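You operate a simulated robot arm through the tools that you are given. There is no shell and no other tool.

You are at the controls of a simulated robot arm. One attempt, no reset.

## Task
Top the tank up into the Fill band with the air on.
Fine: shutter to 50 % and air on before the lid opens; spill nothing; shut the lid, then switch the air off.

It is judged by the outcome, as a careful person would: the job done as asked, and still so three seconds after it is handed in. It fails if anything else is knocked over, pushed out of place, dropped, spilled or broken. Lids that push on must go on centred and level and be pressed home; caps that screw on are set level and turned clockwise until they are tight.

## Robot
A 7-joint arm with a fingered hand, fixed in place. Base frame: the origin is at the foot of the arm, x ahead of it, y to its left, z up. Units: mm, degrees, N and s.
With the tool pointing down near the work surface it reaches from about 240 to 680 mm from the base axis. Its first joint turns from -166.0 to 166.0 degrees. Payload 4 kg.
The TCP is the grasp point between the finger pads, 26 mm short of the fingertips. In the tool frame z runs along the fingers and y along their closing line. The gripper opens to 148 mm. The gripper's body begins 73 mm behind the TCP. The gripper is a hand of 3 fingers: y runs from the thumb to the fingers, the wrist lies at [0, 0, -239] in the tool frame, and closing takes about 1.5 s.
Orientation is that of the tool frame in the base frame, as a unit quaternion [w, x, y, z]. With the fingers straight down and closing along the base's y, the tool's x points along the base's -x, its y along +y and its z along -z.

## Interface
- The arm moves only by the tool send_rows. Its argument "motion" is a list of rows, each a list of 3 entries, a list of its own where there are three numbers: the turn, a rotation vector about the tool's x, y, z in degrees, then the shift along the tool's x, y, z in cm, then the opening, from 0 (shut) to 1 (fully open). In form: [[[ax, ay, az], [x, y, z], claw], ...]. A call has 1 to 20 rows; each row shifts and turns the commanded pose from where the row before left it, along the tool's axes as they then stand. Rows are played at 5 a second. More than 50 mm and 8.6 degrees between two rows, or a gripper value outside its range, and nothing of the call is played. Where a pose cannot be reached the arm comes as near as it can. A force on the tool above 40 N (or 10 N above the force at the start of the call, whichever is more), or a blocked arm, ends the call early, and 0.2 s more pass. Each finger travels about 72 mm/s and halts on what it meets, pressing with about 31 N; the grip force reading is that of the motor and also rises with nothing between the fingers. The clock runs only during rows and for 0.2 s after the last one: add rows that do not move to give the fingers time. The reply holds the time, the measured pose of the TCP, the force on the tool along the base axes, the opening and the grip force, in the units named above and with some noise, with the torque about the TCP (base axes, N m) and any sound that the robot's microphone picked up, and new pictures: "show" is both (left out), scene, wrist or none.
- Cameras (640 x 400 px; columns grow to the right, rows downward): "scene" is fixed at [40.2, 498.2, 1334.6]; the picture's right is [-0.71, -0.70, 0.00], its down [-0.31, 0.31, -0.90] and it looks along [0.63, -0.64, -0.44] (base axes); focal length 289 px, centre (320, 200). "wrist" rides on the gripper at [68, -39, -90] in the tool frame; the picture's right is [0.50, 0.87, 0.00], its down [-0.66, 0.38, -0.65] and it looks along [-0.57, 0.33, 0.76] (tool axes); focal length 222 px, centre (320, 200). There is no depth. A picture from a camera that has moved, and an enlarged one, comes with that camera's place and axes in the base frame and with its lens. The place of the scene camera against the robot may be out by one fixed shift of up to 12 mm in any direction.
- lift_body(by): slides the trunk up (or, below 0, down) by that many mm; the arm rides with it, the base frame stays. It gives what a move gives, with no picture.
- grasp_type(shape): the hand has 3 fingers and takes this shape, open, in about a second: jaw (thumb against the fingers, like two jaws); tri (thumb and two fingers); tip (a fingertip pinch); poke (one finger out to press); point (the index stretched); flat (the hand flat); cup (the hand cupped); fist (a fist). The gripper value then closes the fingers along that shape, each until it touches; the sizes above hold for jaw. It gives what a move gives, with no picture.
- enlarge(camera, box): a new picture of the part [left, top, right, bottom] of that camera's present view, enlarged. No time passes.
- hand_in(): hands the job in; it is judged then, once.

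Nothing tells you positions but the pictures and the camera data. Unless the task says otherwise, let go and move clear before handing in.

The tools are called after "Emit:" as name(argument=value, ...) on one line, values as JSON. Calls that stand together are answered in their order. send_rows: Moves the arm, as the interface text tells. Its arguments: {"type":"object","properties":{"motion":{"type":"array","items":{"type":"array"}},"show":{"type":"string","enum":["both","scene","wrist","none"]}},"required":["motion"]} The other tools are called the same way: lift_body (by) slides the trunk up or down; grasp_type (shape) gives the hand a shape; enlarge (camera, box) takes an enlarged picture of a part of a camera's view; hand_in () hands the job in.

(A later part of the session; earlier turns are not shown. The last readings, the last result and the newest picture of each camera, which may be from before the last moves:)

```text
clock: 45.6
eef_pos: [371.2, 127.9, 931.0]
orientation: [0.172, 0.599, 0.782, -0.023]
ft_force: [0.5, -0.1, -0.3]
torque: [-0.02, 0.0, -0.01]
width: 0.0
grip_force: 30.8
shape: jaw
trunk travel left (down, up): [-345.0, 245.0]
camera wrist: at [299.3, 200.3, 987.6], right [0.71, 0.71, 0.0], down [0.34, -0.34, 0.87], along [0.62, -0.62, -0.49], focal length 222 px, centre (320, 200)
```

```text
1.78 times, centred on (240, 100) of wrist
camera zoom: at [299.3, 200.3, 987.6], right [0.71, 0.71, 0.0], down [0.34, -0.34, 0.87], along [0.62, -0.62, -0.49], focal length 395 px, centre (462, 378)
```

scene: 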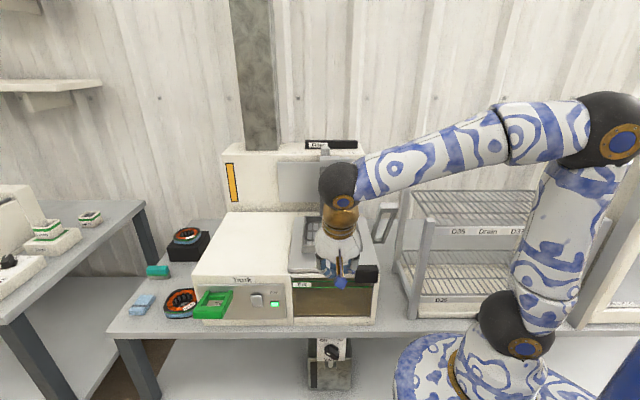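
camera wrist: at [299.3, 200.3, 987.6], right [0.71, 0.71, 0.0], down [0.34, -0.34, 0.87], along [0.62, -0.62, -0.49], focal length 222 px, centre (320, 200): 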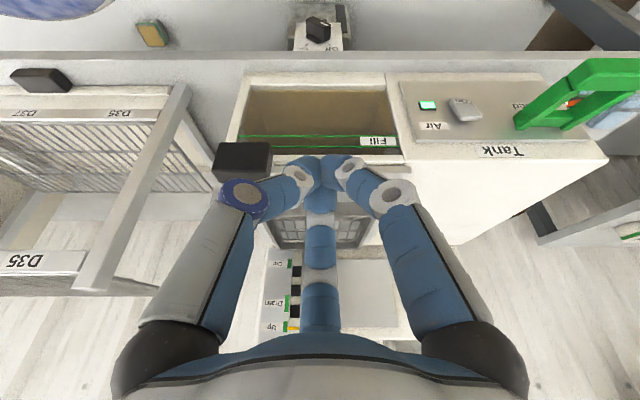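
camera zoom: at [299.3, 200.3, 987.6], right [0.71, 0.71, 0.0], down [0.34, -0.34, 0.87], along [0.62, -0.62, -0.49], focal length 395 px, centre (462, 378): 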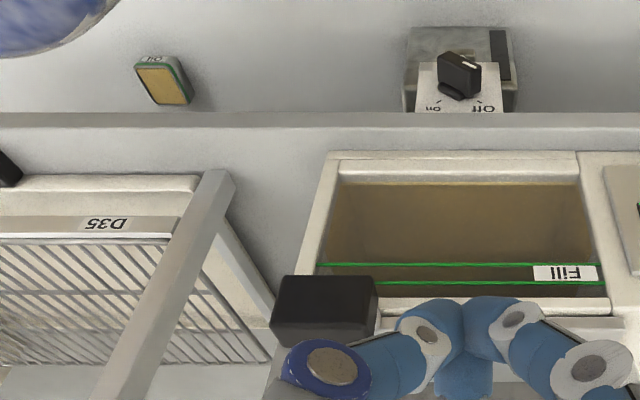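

There is a rack to the right of the tank with a gap beside the lid handle. I'll look down on the lid from above to see how it is guided.

Emit:
send_rows(motion=[[[3.33, 5.77, 0], [0, 0, 0], 0], [[3.33, 5.77, 0], [0, 0, 0], 0], [[3.33, 5.77, 0], [0, 0, 0], 0], [[0, 0, 0], [-2.28, 1.317, -3.32], 0], [[0, 0, 0], [-2.28, 1.317, -3.32], 0], [[0, 0, 0], [-2.28, 1.317, -3.32], 0], [[0, 0, 0], [-2.28, 1.317, -3.32], 0], [[0, 0, 0], [-2.28, 1.317, -3.32], 0], [[0, 0, 0], [-2.28, 1.317, -3.32], 0], [[0, 0, 0], [0, 0, 0], 0]])

Emit:
enlarge(camera="wrist", box=[120, 0, 520, 200])

Emit:
enlarge(camera="wrist", box=[180, 0, 320, 100])

Emit:
enlarge(camera="scene", box=[280, 230, 400, 330])

```text
clock: 47.8
eef_pos: [484.7, 17.1, 1133.1]
orientation: [-0.001, 0.608, 0.794, 0.0]
ft_force: [0.3, 1.3, 0.4]
torque: [-0.06, 0.01, 0.0]
width: 0.2
grip_force: 31.1
shape: jaw
trunk travel left (down, up): [-345.0, 245.0]
camera wrist: at [430.7, 72.5, 1222.5], right [0.71, 0.71, 0.0], down [0.54, -0.53, 0.65], along [0.46, -0.46, -0.76], focal length 222 px, centre (320, 200)
```

scene: 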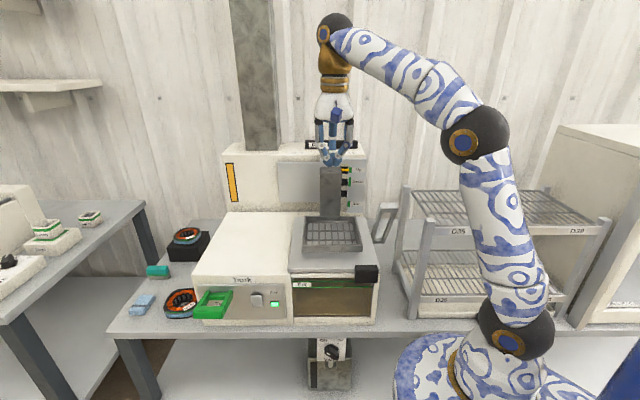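
wrist: 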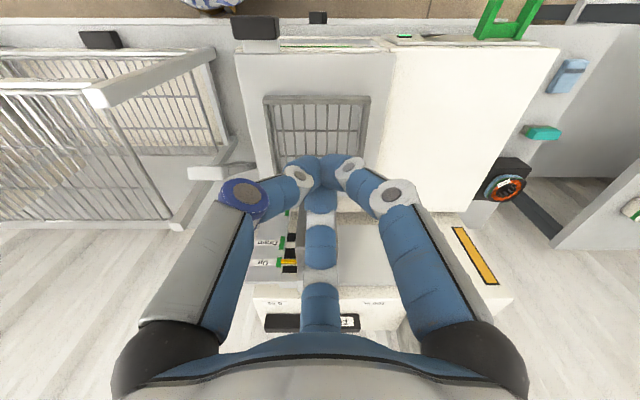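

```text
1.60 times, centred on (320, 100) of wrist
camera zoom: at [430.7, 72.5, 1222.5], right [0.71, 0.71, 0.0], down [0.54, -0.53, 0.65], along [0.46, -0.46, -0.76], focal length 355 px, centre (320, 360)
```

zoom: 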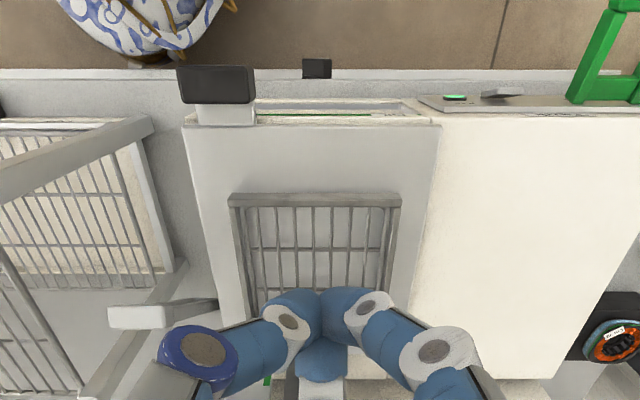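

```text
4.00 times, centred on (250, 50) of wrist
camera zoom: at [430.7, 72.5, 1222.5], right [0.71, 0.71, 0.0], down [0.54, -0.53, 0.65], along [0.46, -0.46, -0.76], focal length 888 px, centre (600, 800)
```

zoom: 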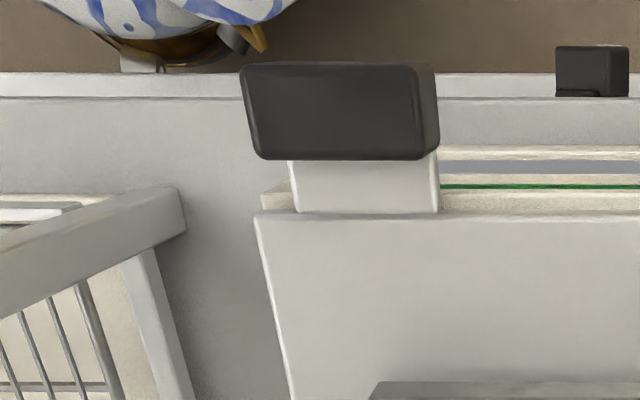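

```text
4.00 times, centred on (340, 280) of scene
camera zoom: at [40.2, 498.2, 1334.6], right [-0.71, -0.7, 0.0], down [-0.31, 0.31, -0.9], along [0.63, -0.64, -0.44], focal length 1155 px, centre (240, -120)
```

zoom: 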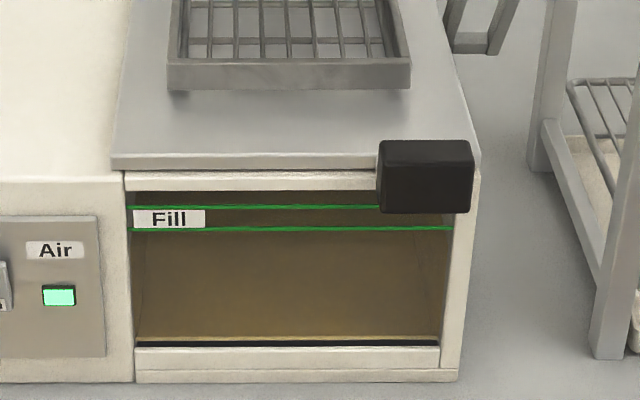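

The lid handle is a block about 62 × 26 mm centred near e=266, h=274, top z≈843, carried on a stem in front of the lid. I'll turn the hand so that two fingers straddle it left and right with the thumb in front, and hover above it.

Emit:
send_rows(motion=[[[0, 0, 7.5], [0, 0, 0], 0.65], [[0, 0, 7.5], [0, 0, 0], 0.65], [[0, 0, 7.5], [0, 0, 0], 0.65], [[0, 0, 7.5], [0, 0, 0], 0.65], [[0, 0, 7.5], [0, 0, 0], 0.65], [[0, 0, 7.5], [0, 0, 0], 0.65], [[0, 0, 7.5], [0, 0, 0], 0.65], [[0, 0, 7.5], [0, 0, 0], 0.65], [[0, 0, 0], [-1.776, -1.372, 3.46], 0.65], [[0, 0, 0], [-1.776, -1.372, 3.46], 0.65], [[0, 0, 0], [-1.776, -1.372, 3.46], 0.65], [[0, 0, 0], [-1.776, -1.372, 3.46], 0.65], [[0, 0, 0], [-1.776, -1.372, 3.46], 0.65], [[0, 0, 0], [0, 0, 0], 0.65]])

Emit:
enlarge(camera="scene", box=[310, 170, 430, 300])

```text
clock: 50.8
eef_pos: [373.8, 2.5, 956.6]
orientation: [0.0, 0.923, 0.384, 0.0]
ft_force: [0.0, 0.4, -0.4]
torque: [0.0, -0.05, -0.01]
width: 96.0
grip_force: 0.0
shape: jaw
trunk travel left (down, up): [-345.0, 245.0]
camera wrist: at [394.9, 76.9, 1046.4], right [0.97, -0.26, 0.0], down [-0.2, -0.73, 0.65], along [-0.17, -0.63, -0.76], focal length 222 px, centre (320, 200)
```

scene: 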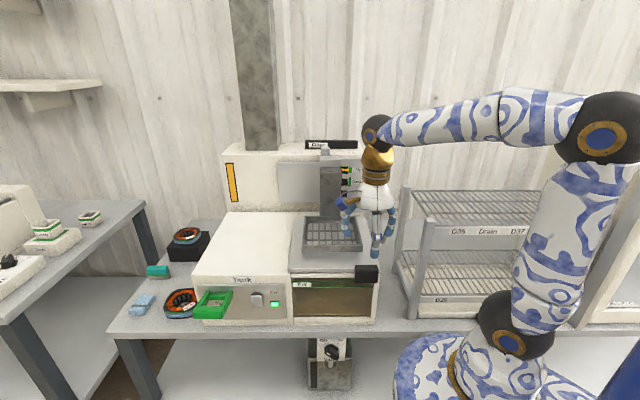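
wrist: 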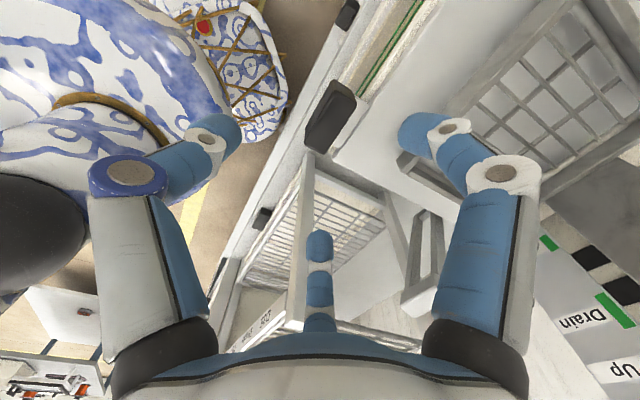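

```text
3.08 times, centred on (370, 235) of scene
camera zoom: at [40.2, 498.2, 1334.6], right [-0.71, -0.7, 0.0], down [-0.31, 0.31, -0.9], along [0.63, -0.64, -0.44], focal length 889 px, centre (166, 92)
```

zoom: 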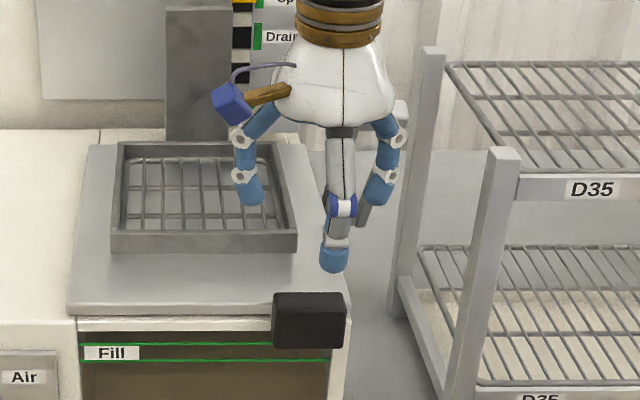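

Emit:
enlarge(camera="wrist", box=[260, 50, 420, 180])

```text
3.08 times, centred on (340, 115) of wrist
camera zoom: at [394.9, 76.9, 1046.4], right [0.97, -0.26, 0.0], down [-0.2, -0.73, 0.65], along [-0.17, -0.63, -0.76], focal length 684 px, centre (258, 462)
```

zoom: 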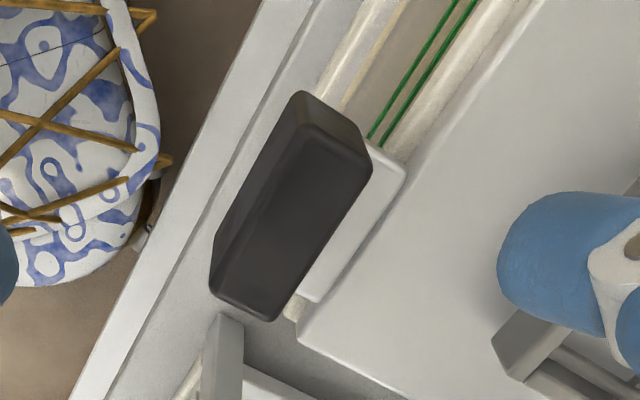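

The handle lies where I expected, right under the hand. I'll shift slightly forward and lower so that the fingertips come to about z=815 on both sides of it.

Emit:
send_rows(motion=[[[0, 0, 0], [0, -0.4, 2.9], 0.69], [[0, 0, 0], [0, -0.4, 2.9], 0.69], [[0, 0, 0], [0, 0, 2.0], 0.69], [[0, 0, 0], [0, 0, 2.0], 0.69], [[0, 0, 0], [0, 0, 1.7], 0.69], [[0, 0, 0], [0, 0, 0], 0.69]])

Emit:
enlarge(camera="scene", box=[310, 200, 430, 300])

Emit:
enlarge(camera="wrist", box=[180, 50, 500, 280])

```text
clock: 52.2
eef_pos: [368.3, 8.3, 842.3]
orientation: [0.0, 0.923, 0.384, -0.001]
ft_force: [-0.4, -0.4, 0.1]
torque: [0.0, 0.0, 0.01]
width: 101.4
grip_force: 0.0
shape: jaw
trunk travel left (down, up): [-345.0, 245.0]
camera wrist: at [389.5, 83.8, 932.5], right [0.97, -0.26, 0.0], down [-0.19, -0.73, 0.65], along [-0.17, -0.63, -0.76], focal length 222 px, centre (320, 200)
```

scene: 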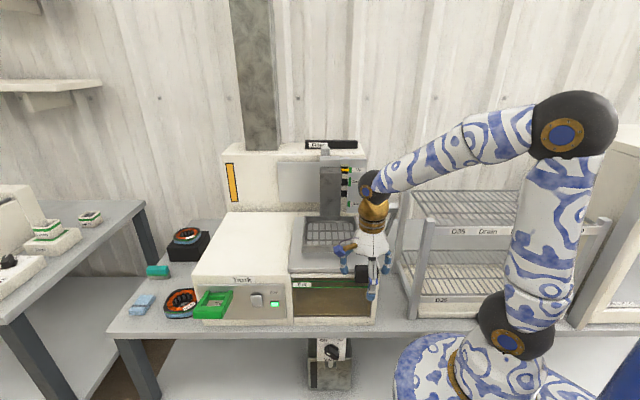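
wrist: 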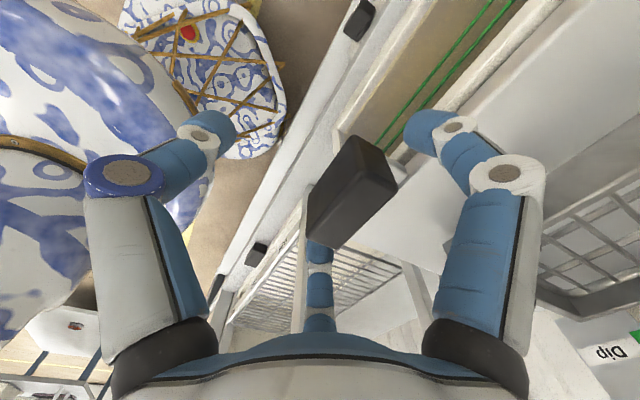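

```text
4.00 times, centred on (370, 250) of scene
camera zoom: at [40.2, 498.2, 1334.6], right [-0.71, -0.7, 0.0], down [-0.31, 0.31, -0.9], along [0.63, -0.64, -0.44], focal length 1155 px, centre (120, 0)
```

zoom: 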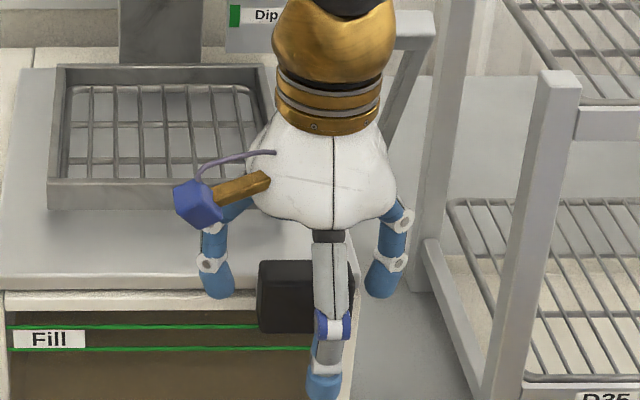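

```text
1.74 times, centred on (340, 165) of wrist
camera zoom: at [389.5, 83.8, 932.5], right [0.97, -0.26, 0.0], down [-0.19, -0.73, 0.65], along [-0.17, -0.63, -0.76], focal length 386 px, centre (285, 261)
```

zoom: 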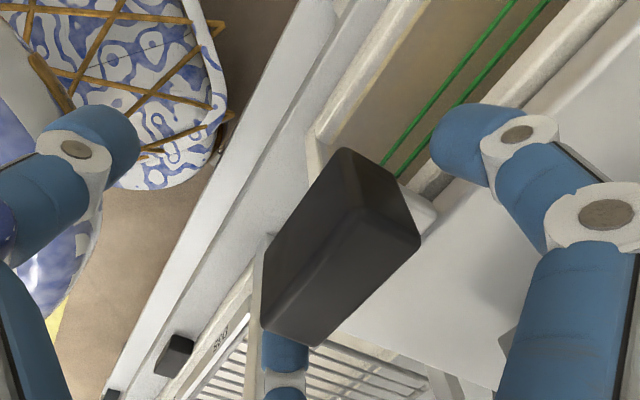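

The two fingers stand left and right of the handle with the thumb in front. I'll close them lightly until they just cage it.

Emit:
send_rows(motion=[[[0, 0, 0], [0, 0, 0], 0.6], [[0, 0, 0], [0, 0, 0], 0.56], [[0, 0, 0], [0, 0, 0], 0.52], [[0, 0, 0], [0, 0, 0], 0.52], [[0, 0, 0], [0, 0, 0], 0.52]])

Emit:
enlarge(camera="scene", box=[310, 200, 430, 300])

Emit:
enlarge(camera="wrist", box=[180, 50, 500, 280])

```text
clock: 53.4
eef_pos: [368.8, 9.2, 842.2]
orientation: [0.0, 0.924, 0.383, 0.0]
ft_force: [-0.8, 0.4, -0.3]
torque: [0.02, -0.03, -0.03]
width: 77.4
grip_force: 0.1
shape: jaw
trunk travel left (down, up): [-345.0, 245.0]
camera wrist: at [389.5, 83.8, 932.8], right [0.97, -0.26, 0.0], down [-0.19, -0.73, 0.65], along [-0.17, -0.63, -0.76], focal length 222 px, centre (320, 200)
```

scene: 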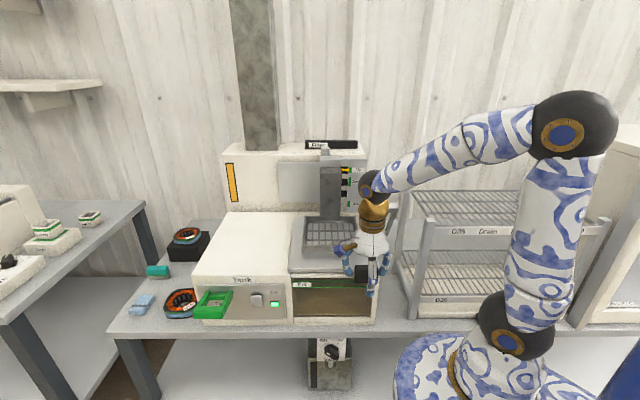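
wrist: 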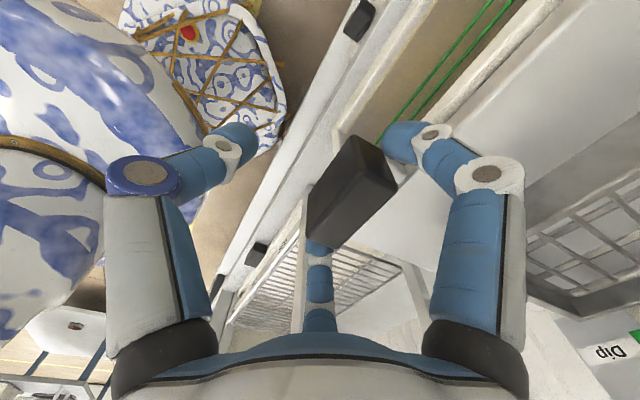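

```text
4.00 times, centred on (370, 250) of scene
camera zoom: at [40.2, 498.2, 1334.6], right [-0.71, -0.7, 0.0], down [-0.31, 0.31, -0.9], along [0.63, -0.64, -0.44], focal length 1155 px, centre (120, 0)
```

zoom: 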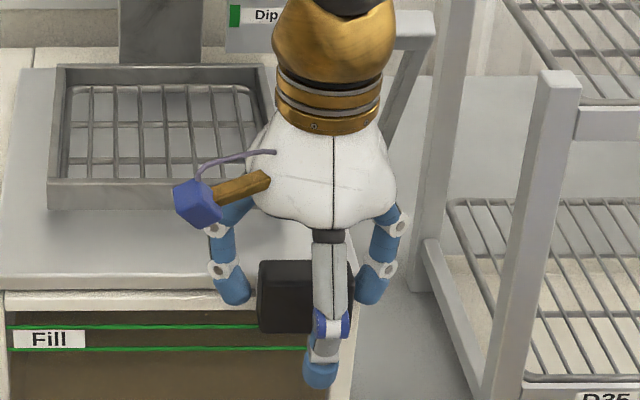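

```text
1.74 times, centred on (340, 165) of wrist
camera zoom: at [389.5, 83.8, 932.8], right [0.97, -0.26, 0.0], down [-0.19, -0.73, 0.65], along [-0.17, -0.63, -0.76], focal length 386 px, centre (285, 261)
```

zoom: 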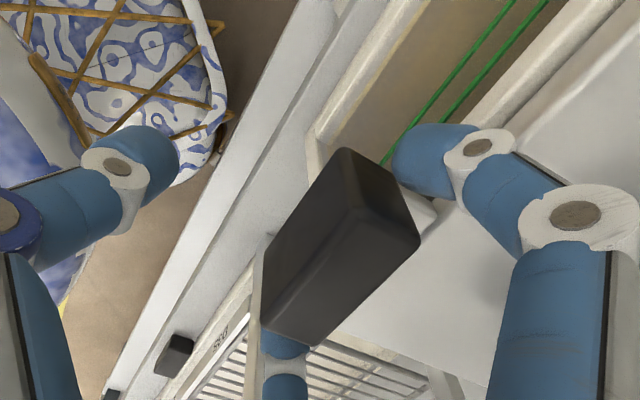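

The fingers now nearly touch the handle on both sides. I'll push it left (+e) in small steps and watch the force and the lid.

Emit:
send_rows(motion=[[[0, 0, 0], [0.8, 0, 0], 0.52], [[0, 0, 0], [0.8, 0, 0], 0.52], [[0, 0, 0], [0.8, 0, 0], 0.52], [[0, 0, 0], [0, 0, 0], 0.52]])

Emit:
enlarge(camera="scene", box=[280, 200, 400, 300])

Emit:
enlarge(camera="wrist", box=[180, 50, 500, 280])

```text
clock: 54.4
eef_pos: [384.6, 25.9, 842.3]
orientation: [0.0, 0.924, 0.383, 0.0]
ft_force: [-1.2, -1.6, 1.3]
torque: [-0.05, 0.02, -0.07]
width: 79.3
grip_force: 0.1
shape: jaw
trunk travel left (down, up): [-345.0, 245.0]
camera wrist: at [406.0, 100.7, 931.9], right [0.97, -0.26, 0.0], down [-0.19, -0.73, 0.65], along [-0.17, -0.63, -0.76], focal length 222 px, centre (320, 200)
```

scene: 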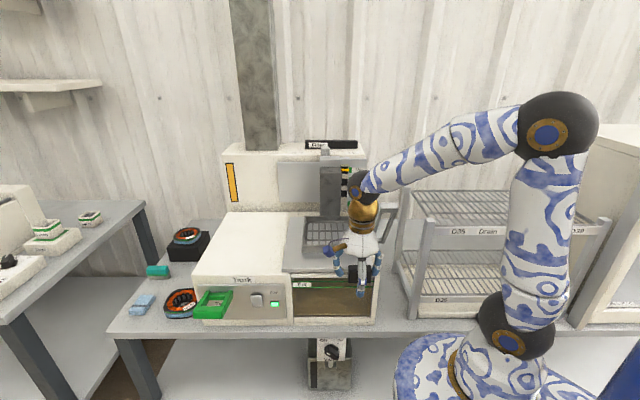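
wrist: 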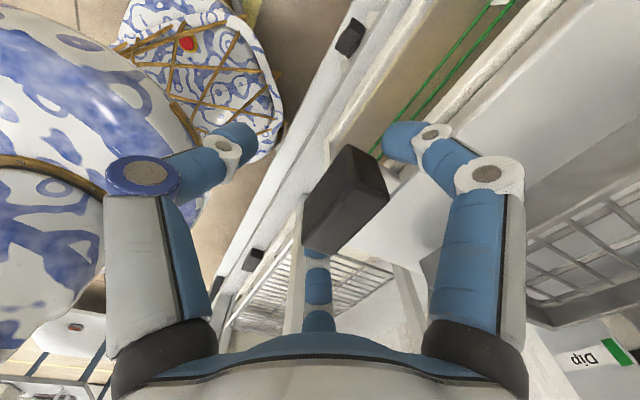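

```text
4.00 times, centred on (340, 250) of scene
camera zoom: at [40.2, 498.2, 1334.6], right [-0.71, -0.7, 0.0], down [-0.31, 0.31, -0.9], along [0.63, -0.64, -0.44], focal length 1155 px, centre (240, 0)
```

zoom: 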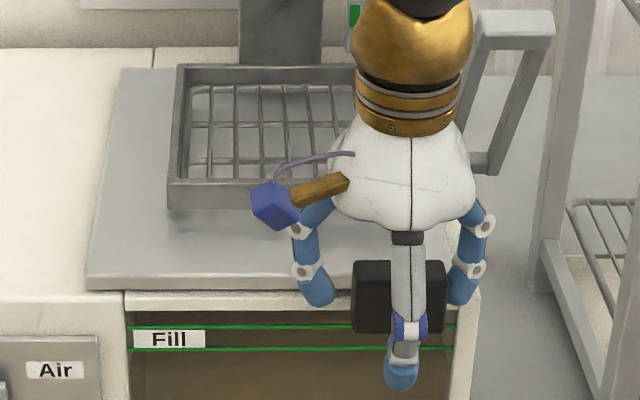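

```text
1.74 times, centred on (340, 165) of wrist
camera zoom: at [406.0, 100.7, 931.9], right [0.97, -0.26, 0.0], down [-0.19, -0.73, 0.65], along [-0.17, -0.63, -0.76], focal length 386 px, centre (285, 261)
```

zoom: 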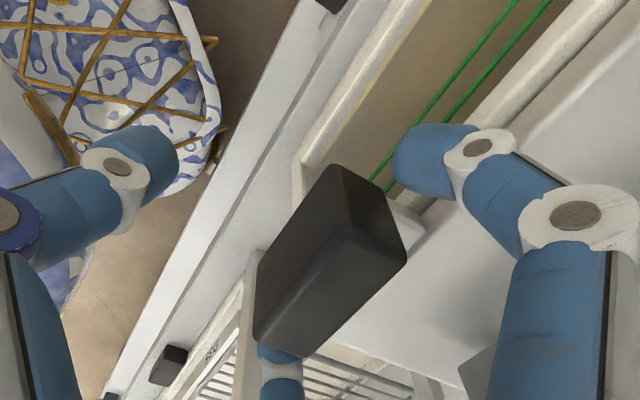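

The lid slides left easily. I'll keep pushing it open at an even pace, still watching the force.

Emit:
send_rows(motion=[[[0, 0, 0], [1.5, 0, 0], 0.52], [[0, 0, 0], [1.5, 0, 0], 0.52], [[0, 0, 0], [1.5, 0, 0], 0.52], [[0, 0, 0], [1.5, 0, 0], 0.52], [[0, 0, 0], [1.5, 0, 0], 0.52], [[0, 0, 0], [1.5, 0, 0], 0.52], [[0, 0, 0], [1.5, 0, 0], 0.52], [[0, 0, 0], [0, 0, 0], 0.52]])

Emit:
enlarge(camera="scene", box=[220, 200, 400, 330])

```text
clock: 56.2
eef_pos: [458.3, 100.9, 841.6]
orientation: [0.0, 0.923, 0.384, -0.001]
ft_force: [-0.4, -1.6, -0.4]
torque: [-0.01, 0.02, -0.01]
width: 78.9
grip_force: 0.0
shape: jaw
trunk travel left (down, up): [-345.0, 245.0]
camera wrist: at [479.8, 176.3, 931.4], right [0.97, -0.26, 0.0], down [-0.19, -0.73, 0.65], along [-0.17, -0.63, -0.76], focal length 222 px, centre (320, 200)
```

scene: 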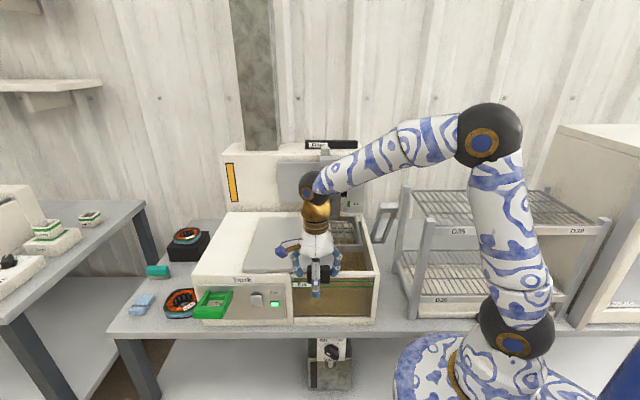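
wrist: 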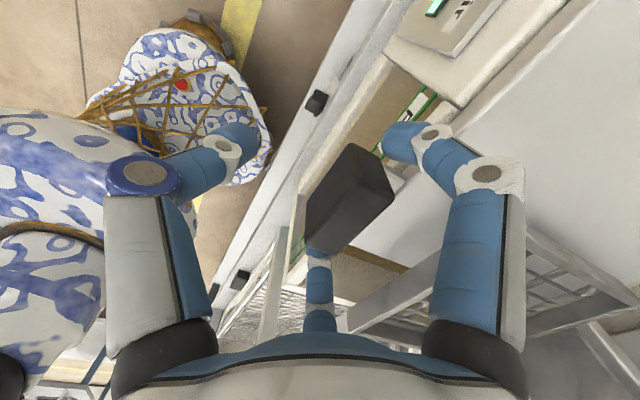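

```text
3.08 times, centred on (310, 265) of scene
camera zoom: at [40.2, 498.2, 1334.6], right [-0.71, -0.7, 0.0], down [-0.31, 0.31, -0.9], along [0.63, -0.64, -0.44], focal length 889 px, centre (351, 0)
```

zoom: 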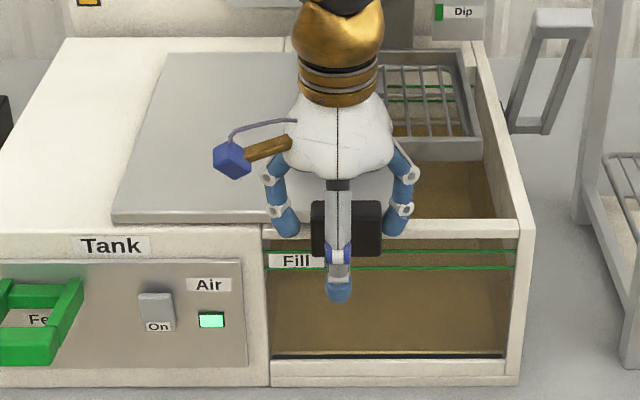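

The tank is half open. I'll push on another 100 mm.

Emit:
send_rows(motion=[[[0, 0, 0], [1.5, 0, 0], 0.52], [[0, 0, 0], [1.5, 0, 0], 0.52], [[0, 0, 0], [1.5, 0, 0], 0.52], [[0, 0, 0], [1.5, 0, 0], 0.52], [[0, 0, 0], [1.5, 0, 0], 0.52], [[0, 0, 0], [1.5, 0, 0], 0.52], [[0, 0, 0], [1.0, 0, 0], 0.52], [[0, 0, 0], [0, 0, 0], 0.52]])

Emit:
enlarge(camera="scene", box=[200, 200, 400, 330])

```text
clock: 58.0
eef_pos: [529.8, 170.9, 840.4]
orientation: [-0.001, 0.924, 0.383, 0.0]
ft_force: [-2.1, -1.3, 0.5]
torque: [-0.01, 0.01, -0.05]
width: 79.3
grip_force: 0.0
shape: jaw
trunk travel left (down, up): [-345.0, 245.0]
camera wrist: at [551.7, 245.7, 931.4], right [0.97, -0.26, 0.0], down [-0.2, -0.73, 0.65], along [-0.17, -0.63, -0.76], focal length 222 px, centre (320, 200)
```

scene: 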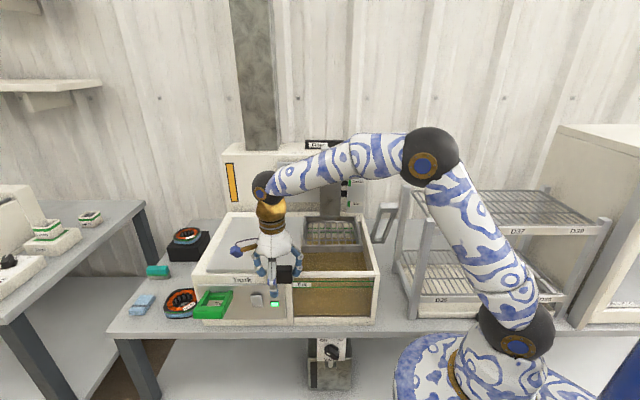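
wrist: 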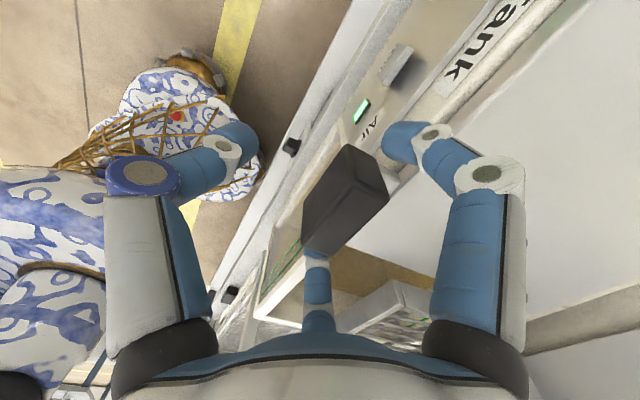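

```text
3.08 times, centred on (300, 265) of scene
camera zoom: at [40.2, 498.2, 1334.6], right [-0.71, -0.7, 0.0], down [-0.31, 0.31, -0.9], along [0.63, -0.64, -0.44], focal length 889 px, centre (382, 0)
```

zoom: 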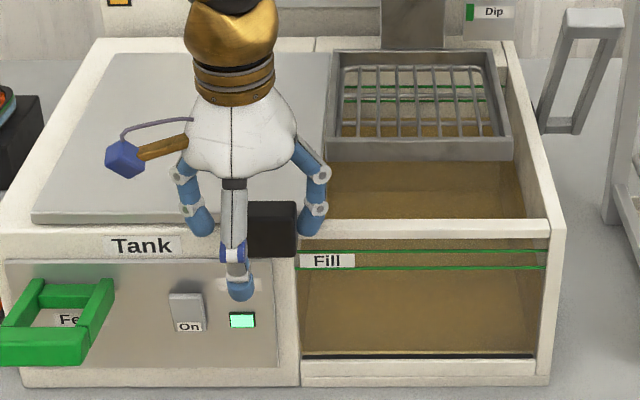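

The opening is nearly clear; I'll push a little more to find its stop, then let go upward.

Emit:
send_rows(motion=[[[0, 0, 0], [0.8, 0, 0], 0.52], [[0, 0, 0], [0.8, 0, 0], 0.52], [[0, 0, 0], [0, 0, 0], 0.52]], show="none")

Emit:
enlarge(camera="scene", box=[200, 200, 400, 330])

```text
clock: 58.8
eef_pos: [540.5, 182.3, 842.0]
orientation: [0.0, 0.924, 0.383, 0.0]
ft_force: [-2.3, 0.0, -0.4]
torque: [0.03, 0.05, -0.06]
width: 79.5
grip_force: 0.2
shape: jaw
trunk travel left (down, up): [-345.0, 245.0]
```

```text
3.08 times, centred on (300, 265) of scene
camera zoom: at [40.2, 498.2, 1334.6], right [-0.71, -0.7, 0.0], down [-0.31, 0.31, -0.9], along [0.63, -0.64, -0.44], focal length 889 px, centre (382, 0)
```

zoom: 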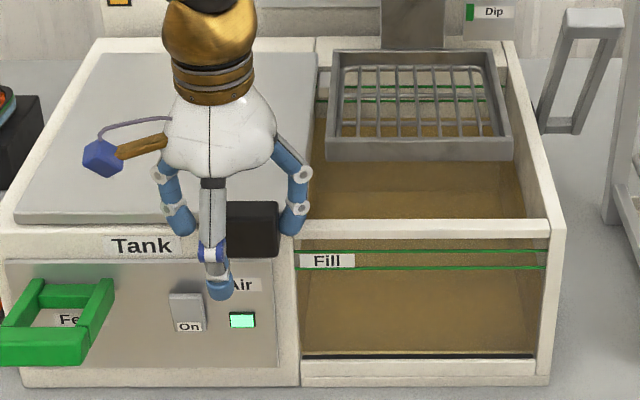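

The lid is open over its full width. I'll open the fingers, rise clear of the handle and move over to look at the Feed loop.

Emit:
send_rows(motion=[[[0, 0, 0], [0, 0, 0], 0.69], [[0, 0, 0], [-0.3, 0, 0], 0.69], [[0, 0, 0], [0, 0, -3.5], 0.69], [[0, 0, 0], [0, 0, -4], 0.69], [[0, 0, 0], [0, 0, -4], 0.69], [[0, 0, 0], [3.0, -1.8, 0], 0.69], [[0, 0, 0], [3.0, -1.8, 0], 0.69], [[0, 0, 0], [3.0, -1.8, 0], 0.69], [[0, 0, 0], [0, 0, 0], 0.69]])

Emit:
enlarge(camera="wrist", box=[200, 0, 480, 160])

Emit:
enlarge(camera="scene", box=[180, 200, 400, 340])

```text
clock: 60.8
eef_pos: [564.4, 282.1, 955.6]
orientation: [0.0, 0.924, 0.383, 0.0]
ft_force: [1.0, -0.4, -0.9]
torque: [-0.03, 0.01, 0.02]
width: 101.8
grip_force: 0.0
shape: jaw
trunk travel left (down, up): [-345.0, 245.0]
camera wrist: at [586.4, 356.8, 1046.6], right [0.97, -0.26, 0.0], down [-0.19, -0.73, 0.65], along [-0.17, -0.63, -0.76], focal length 222 px, centre (320, 200)
```

scene: 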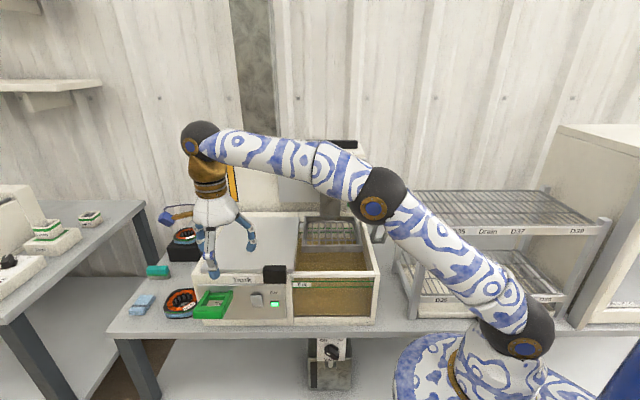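
wrist: 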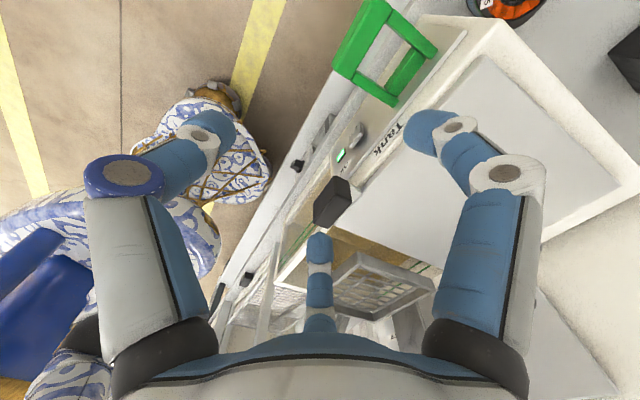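

```text
2.29 times, centred on (340, 80) of wrist
camera zoom: at [586.4, 356.8, 1046.6], right [0.97, -0.26, 0.0], down [-0.19, -0.73, 0.65], along [-0.17, -0.63, -0.76], focal length 508 px, centre (274, 474)
```

zoom: 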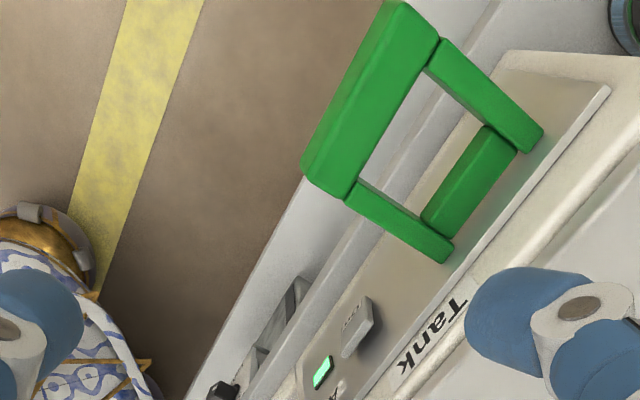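

```text
2.86 times, centred on (290, 270) of scene
camera zoom: at [40.2, 498.2, 1334.6], right [-0.71, -0.7, 0.0], down [-0.31, 0.31, -0.9], along [0.63, -0.64, -0.44], focal length 825 px, centre (406, 0)
```

zoom: 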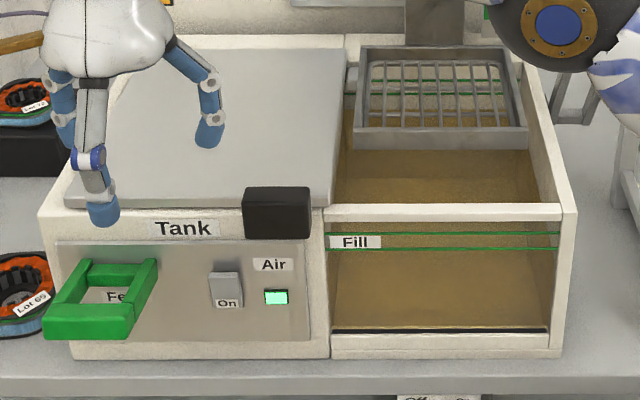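

The Feed loop's front bar is centred near e=670, h=210, top z≈770. Before touching it I'll take a clear reading of the present level.

Emit:
enlarge(camera="scene", box=[285, 215, 385, 277])

Emit:
enlarge(camera="scene", box=[285, 265, 385, 327])

Emit:
enlarge(camera="wrist", box=[320, 0, 450, 120])

```text
6.40 times, centred on (335, 246) of scene
camera zoom: at [40.2, 498.2, 1334.6], right [-0.71, -0.7, 0.0], down [-0.31, 0.31, -0.9], along [0.63, -0.64, -0.44], focal length 1848 px, centre (224, -94)
```

zoom: 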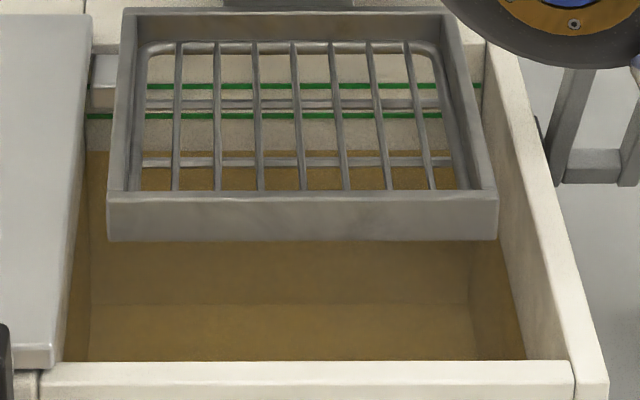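

```text
6.40 times, centred on (335, 296) of scene
camera zoom: at [40.2, 498.2, 1334.6], right [-0.71, -0.7, 0.0], down [-0.31, 0.31, -0.9], along [0.63, -0.64, -0.44], focal length 1848 px, centre (224, -414)
```

zoom: 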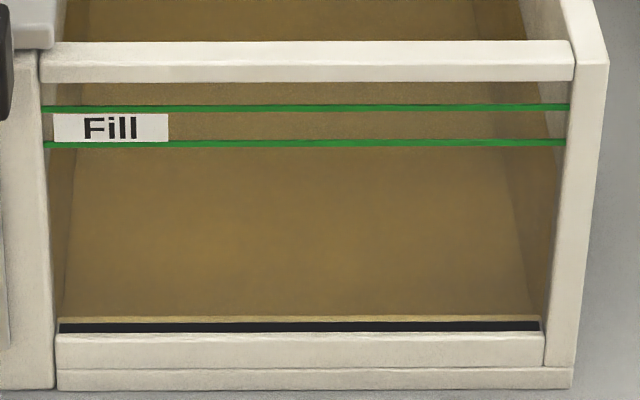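

```text
3.33 times, centred on (385, 60) of wrist
camera zoom: at [586.4, 356.8, 1046.6], right [0.97, -0.26, 0.0], down [-0.19, -0.73, 0.65], along [-0.17, -0.63, -0.76], focal length 740 px, centre (103, 667)
```

zoom: 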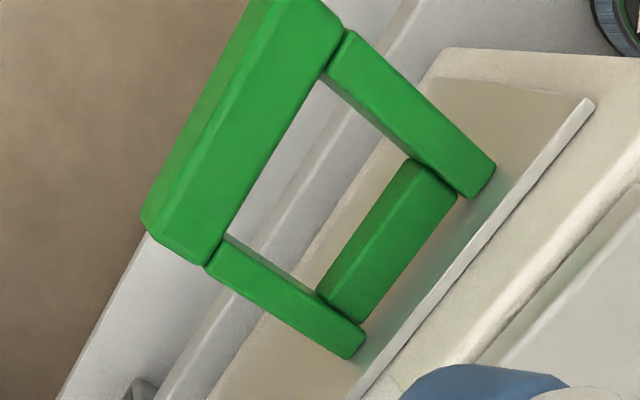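

Through the open top the back wall shows the band's two green lines and the level clearly about 22 mm below the lower one. I'll close the fingers, tilt the hand toward the loop for reach and hover over the loop's front bar.

Emit:
send_rows(motion=[[[0, 7.5, 0], [0, 0, 0], 0], [[0, 7.5, 0], [0, 0, 0], 0], [[0, 7.5, 0], [0, 0, 0], 0], [[0, 7.5, 0], [0, 0, 0], 0], [[0, 0, 0], [-0.295, 0.26, 3.44], 0], [[0, 0, 0], [-0.295, 0.26, 3.44], 0], [[0, 0, 0], [-0.295, 0.26, 3.44], 0], [[0, 0, 0], [-0.295, 0.26, 3.44], 0], [[0, 0, 0], [0, 0, 0], 0], [[0, 0, 0], [0, 0, 0], 0]])

Emit:
enlarge(camera="scene", box=[180, 240, 280, 330])

Emit:
enlarge(camera="scene", box=[285, 215, 385, 277])

```text
clock: 63.0
eef_pos: [614.8, 315.9, 831.2]
orientation: [-0.1, 0.892, 0.371, 0.239]
ft_force: [0.5, -0.9, -0.2]
torque: [0.0, 0.0, -0.01]
width: 0.0
grip_force: 31.5
shape: jaw
trunk travel left (down, up): [-345.0, 245.0]
camera wrist: at [598.1, 352.4, 942.9], right [0.92, -0.3, 0.25], down [-0.36, -0.9, 0.24], along [0.15, -0.31, -0.94], focal length 222 px, centre (320, 200)
```

scene: 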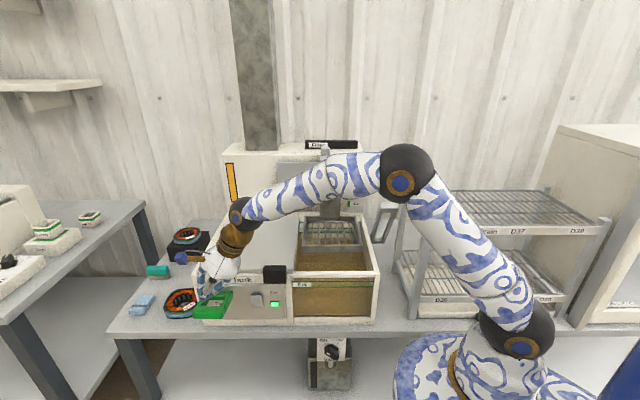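
wrist: 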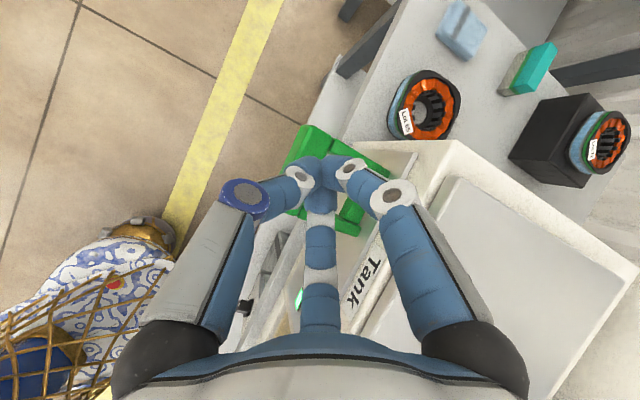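

```text
4.44 times, centred on (230, 285) of scene
camera zoom: at [40.2, 498.2, 1334.6], right [-0.71, -0.7, 0.0], down [-0.31, 0.31, -0.9], along [0.63, -0.64, -0.44], focal length 1284 px, centre (720, -178)
```

zoom: 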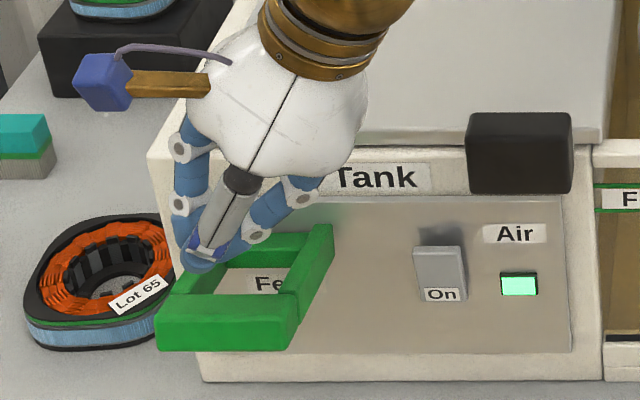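

```text
6.40 times, centred on (335, 246) of scene
camera zoom: at [40.2, 498.2, 1334.6], right [-0.71, -0.7, 0.0], down [-0.31, 0.31, -0.9], along [0.63, -0.64, -0.44], focal length 1848 px, centre (224, -94)
```

zoom: 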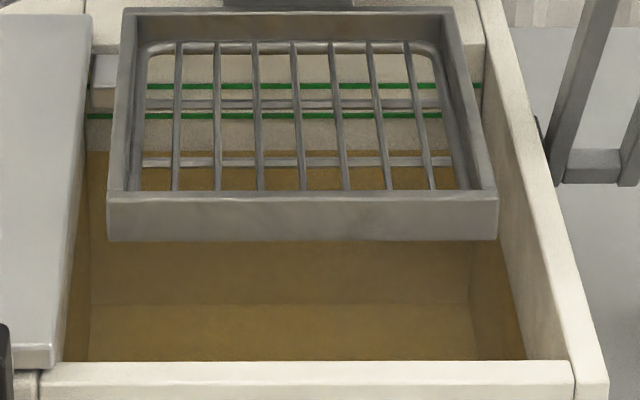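

The fingertips hang about 39 mm over the loop's front bar. I'll go down 30 mm and then press down in 4 mm steps, letting the force stop guard me.

Emit:
send_rows(motion=[[[0, 0, 0], [-0.75, 0, 1.3], 0], [[0, 0, 0], [-0.75, 0, 1.3], 0], [[0, 0, 0], [0, 0, 0], 0]], show="none")

Emit:
send_rows(motion=[[[0, 0, 0], [-0.2, 0, 0.346], 0], [[0, 0, 0], [-0.2, 0, 0.346], 0], [[0, 0, 0], [-0.2, 0, 0.346], 0], [[0, 0, 0], [-0.2, 0, 0.346], 0]], show="scene")

Emit:
enlarge(camera="scene", box=[180, 240, 280, 330])

Emit:
enlarge(camera="scene", box=[285, 215, 385, 277])

```text
clock: 63.8
eef_pos: [614.6, 315.7, 800.1]
orientation: [-0.1, 0.892, 0.37, 0.239]
ft_force: [-1.0, -0.3, -1.0]
torque: [0.02, -0.01, -0.02]
width: 0.0
grip_force: 30.9
shape: jaw
trunk travel left (down, up): [-345.0, 245.0]
```

```text
clock: 64.8
eef_pos: [614.8, 315.9, 785.4]
orientation: [-0.098, 0.892, 0.37, 0.24]
ft_force: [-1.0, 1.5, 3.1]
torque: [0.02, -0.01, 0.01]
width: 0.0
grip_force: 31.2
shape: jaw
trunk travel left (down, up): [-345.0, 245.0]
```

scene: 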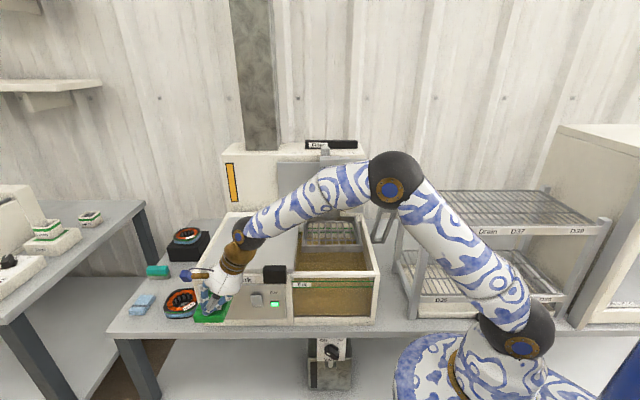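

```text
4.44 times, centred on (230, 285) of scene
camera zoom: at [40.2, 498.2, 1334.6], right [-0.71, -0.7, 0.0], down [-0.31, 0.31, -0.9], along [0.63, -0.64, -0.44], focal length 1284 px, centre (720, -178)
```

zoom: 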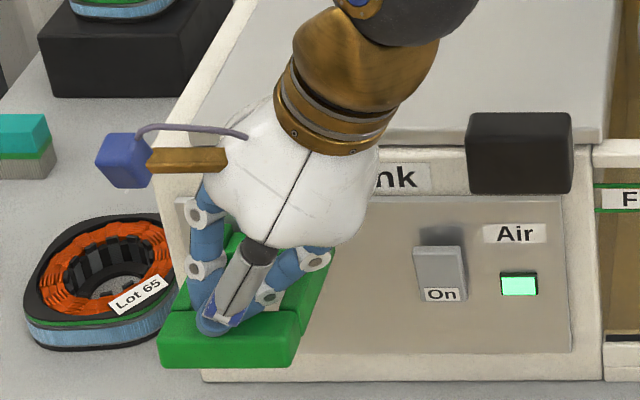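

```text
6.40 times, centred on (335, 246) of scene
camera zoom: at [40.2, 498.2, 1334.6], right [-0.71, -0.7, 0.0], down [-0.31, 0.31, -0.9], along [0.63, -0.64, -0.44], focal length 1848 px, centre (224, -94)
```

zoom: 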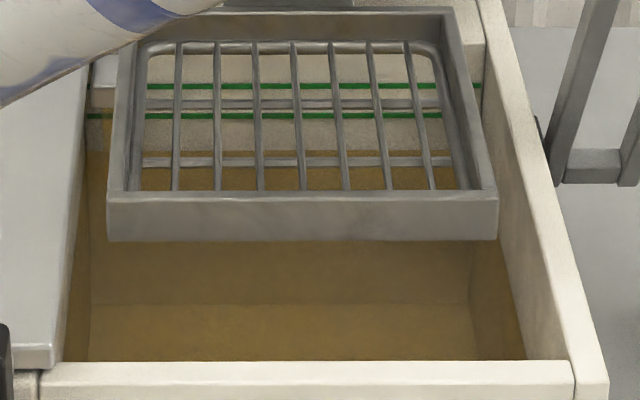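

The loop yields downward with about 3 N, so it is a push-down lever; the level hasn't changed yet. I'll press further in small steps and watch the level.

Emit:
send_rows(motion=[[[0, 0, 0], [-0.25, 0, 0.433], 0], [[0, 0, 0], [-0.25, 0, 0.433], 0], [[0, 0, 0], [-0.25, 0, 0.433], 0]], show="none")

Emit:
enlarge(camera="scene", box=[180, 240, 280, 330])

Emit:
enlarge(camera="scene", box=[285, 215, 385, 277])

```text
clock: 65.6
eef_pos: [613.3, 315.7, 770.1]
orientation: [-0.1, 0.892, 0.37, 0.239]
ft_force: [-0.5, 1.4, 4.7]
torque: [0.07, -0.01, -0.02]
width: 0.2
grip_force: 31.1
shape: jaw
trunk travel left (down, up): [-345.0, 245.0]
```

```text
4.44 times, centred on (230, 285) of scene
camera zoom: at [40.2, 498.2, 1334.6], right [-0.71, -0.7, 0.0], down [-0.31, 0.31, -0.9], along [0.63, -0.64, -0.44], focal length 1284 px, centre (720, -178)
```

zoom: 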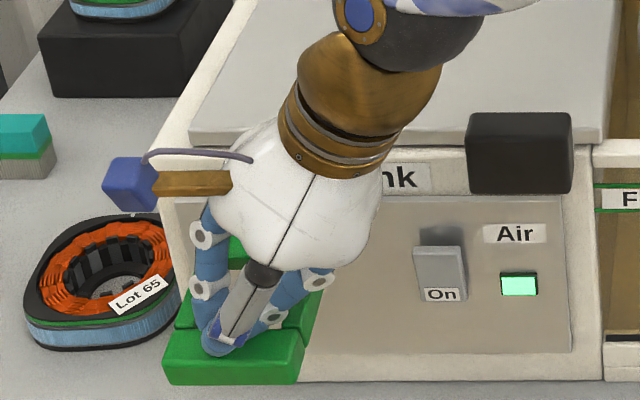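

```text
6.40 times, centred on (335, 246) of scene
camera zoom: at [40.2, 498.2, 1334.6], right [-0.71, -0.7, 0.0], down [-0.31, 0.31, -0.9], along [0.63, -0.64, -0.44], focal length 1848 px, centre (224, -94)
```

zoom: 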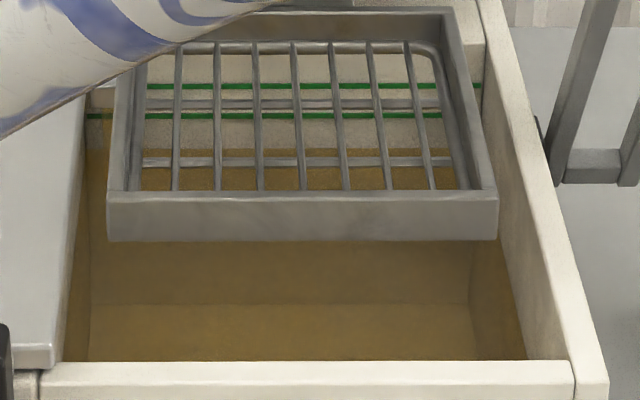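

The level may just be starting to rise. I'll hold the lever here for about a second and compare.

Emit:
send_rows(motion=[[[0, 0, 0], [0, 0, 0], 0], [[0, 0, 0], [0, 0, 0], 0], [[0, 0, 0], [0, 0, 0], 0], [[0, 0, 0], [0, 0, 0], 0], [[0, 0, 0], [0, 0, 0], 0]], show="none")

Emit:
enlarge(camera="scene", box=[310, 218, 360, 250])

```text
clock: 66.8
eef_pos: [614.1, 316.8, 770.2]
orientation: [-0.1, 0.892, 0.37, 0.239]
ft_force: [-0.7, 1.5, 3.9]
torque: [0.09, -0.04, -0.01]
width: 0.4
grip_force: 31.5
shape: jaw
trunk travel left (down, up): [-345.0, 245.0]
```

```text
12.50 times, centred on (335, 234) of scene
camera zoom: at [40.2, 498.2, 1334.6], right [-0.71, -0.7, 0.0], down [-0.31, 0.31, -0.9], along [0.63, -0.64, -0.44], focal length 3610 px, centre (132, -225)
```

zoom: 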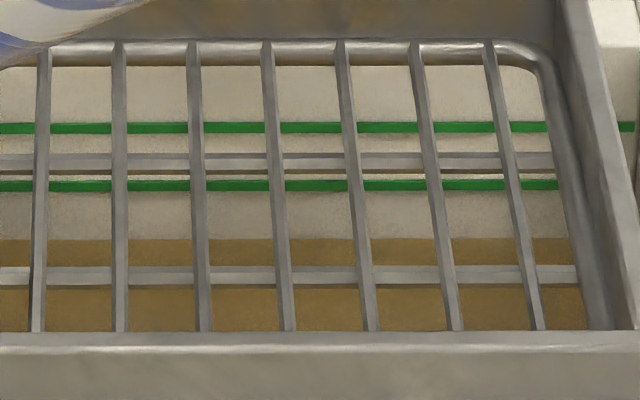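

The level is rising slowly, about 3 mm/s, while the lever is held. I'll keep holding for three seconds and check again.

Emit:
send_rows(motion=[[[0, 0, 0], [0, 0, 0], 0], [[0, 0, 0], [0, 0, 0], 0], [[0, 0, 0], [0, 0, 0], 0], [[0, 0, 0], [0, 0, 0], 0], [[0, 0, 0], [0, 0, 0], 0], [[0, 0, 0], [0, 0, 0], 0], [[0, 0, 0], [0, 0, 0], 0], [[0, 0, 0], [0, 0, 0], 0], [[0, 0, 0], [0, 0, 0], 0], [[0, 0, 0], [0, 0, 0], 0], [[0, 0, 0], [0, 0, 0], 0], [[0, 0, 0], [0, 0, 0], 0], [[0, 0, 0], [0, 0, 0], 0], [[0, 0, 0], [0, 0, 0], 0]], show="none")

Emit:
enlarge(camera="scene", box=[310, 218, 360, 250])

Emit:
enlarge(camera="scene", box=[180, 215, 400, 350])

```text
clock: 69.8
eef_pos: [613.6, 316.4, 771.3]
orientation: [-0.099, 0.892, 0.37, 0.239]
ft_force: [-0.7, 1.1, 3.7]
torque: [0.07, -0.01, -0.02]
width: 0.3
grip_force: 30.8
shape: jaw
trunk travel left (down, up): [-345.0, 245.0]
```

```text
12.50 times, centred on (335, 234) of scene
camera zoom: at [40.2, 498.2, 1334.6], right [-0.71, -0.7, 0.0], down [-0.31, 0.31, -0.9], along [0.63, -0.64, -0.44], focal length 3610 px, centre (132, -225)
```

zoom: 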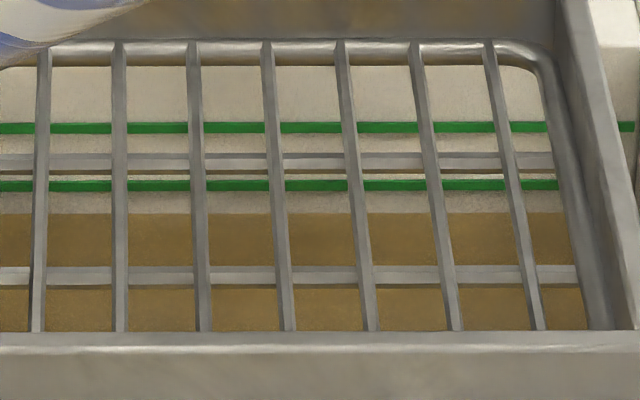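

```text
2.91 times, centred on (290, 282) of scene
camera zoom: at [40.2, 498.2, 1334.6], right [-0.71, -0.7, 0.0], down [-0.31, 0.31, -0.9], along [0.63, -0.64, -0.44], focal length 840 px, centre (407, -40)
```

zoom: 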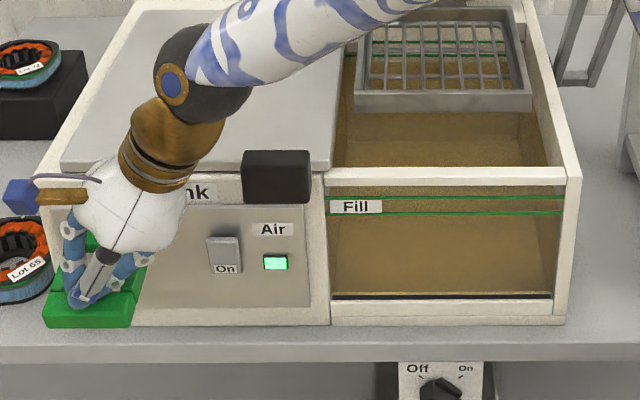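

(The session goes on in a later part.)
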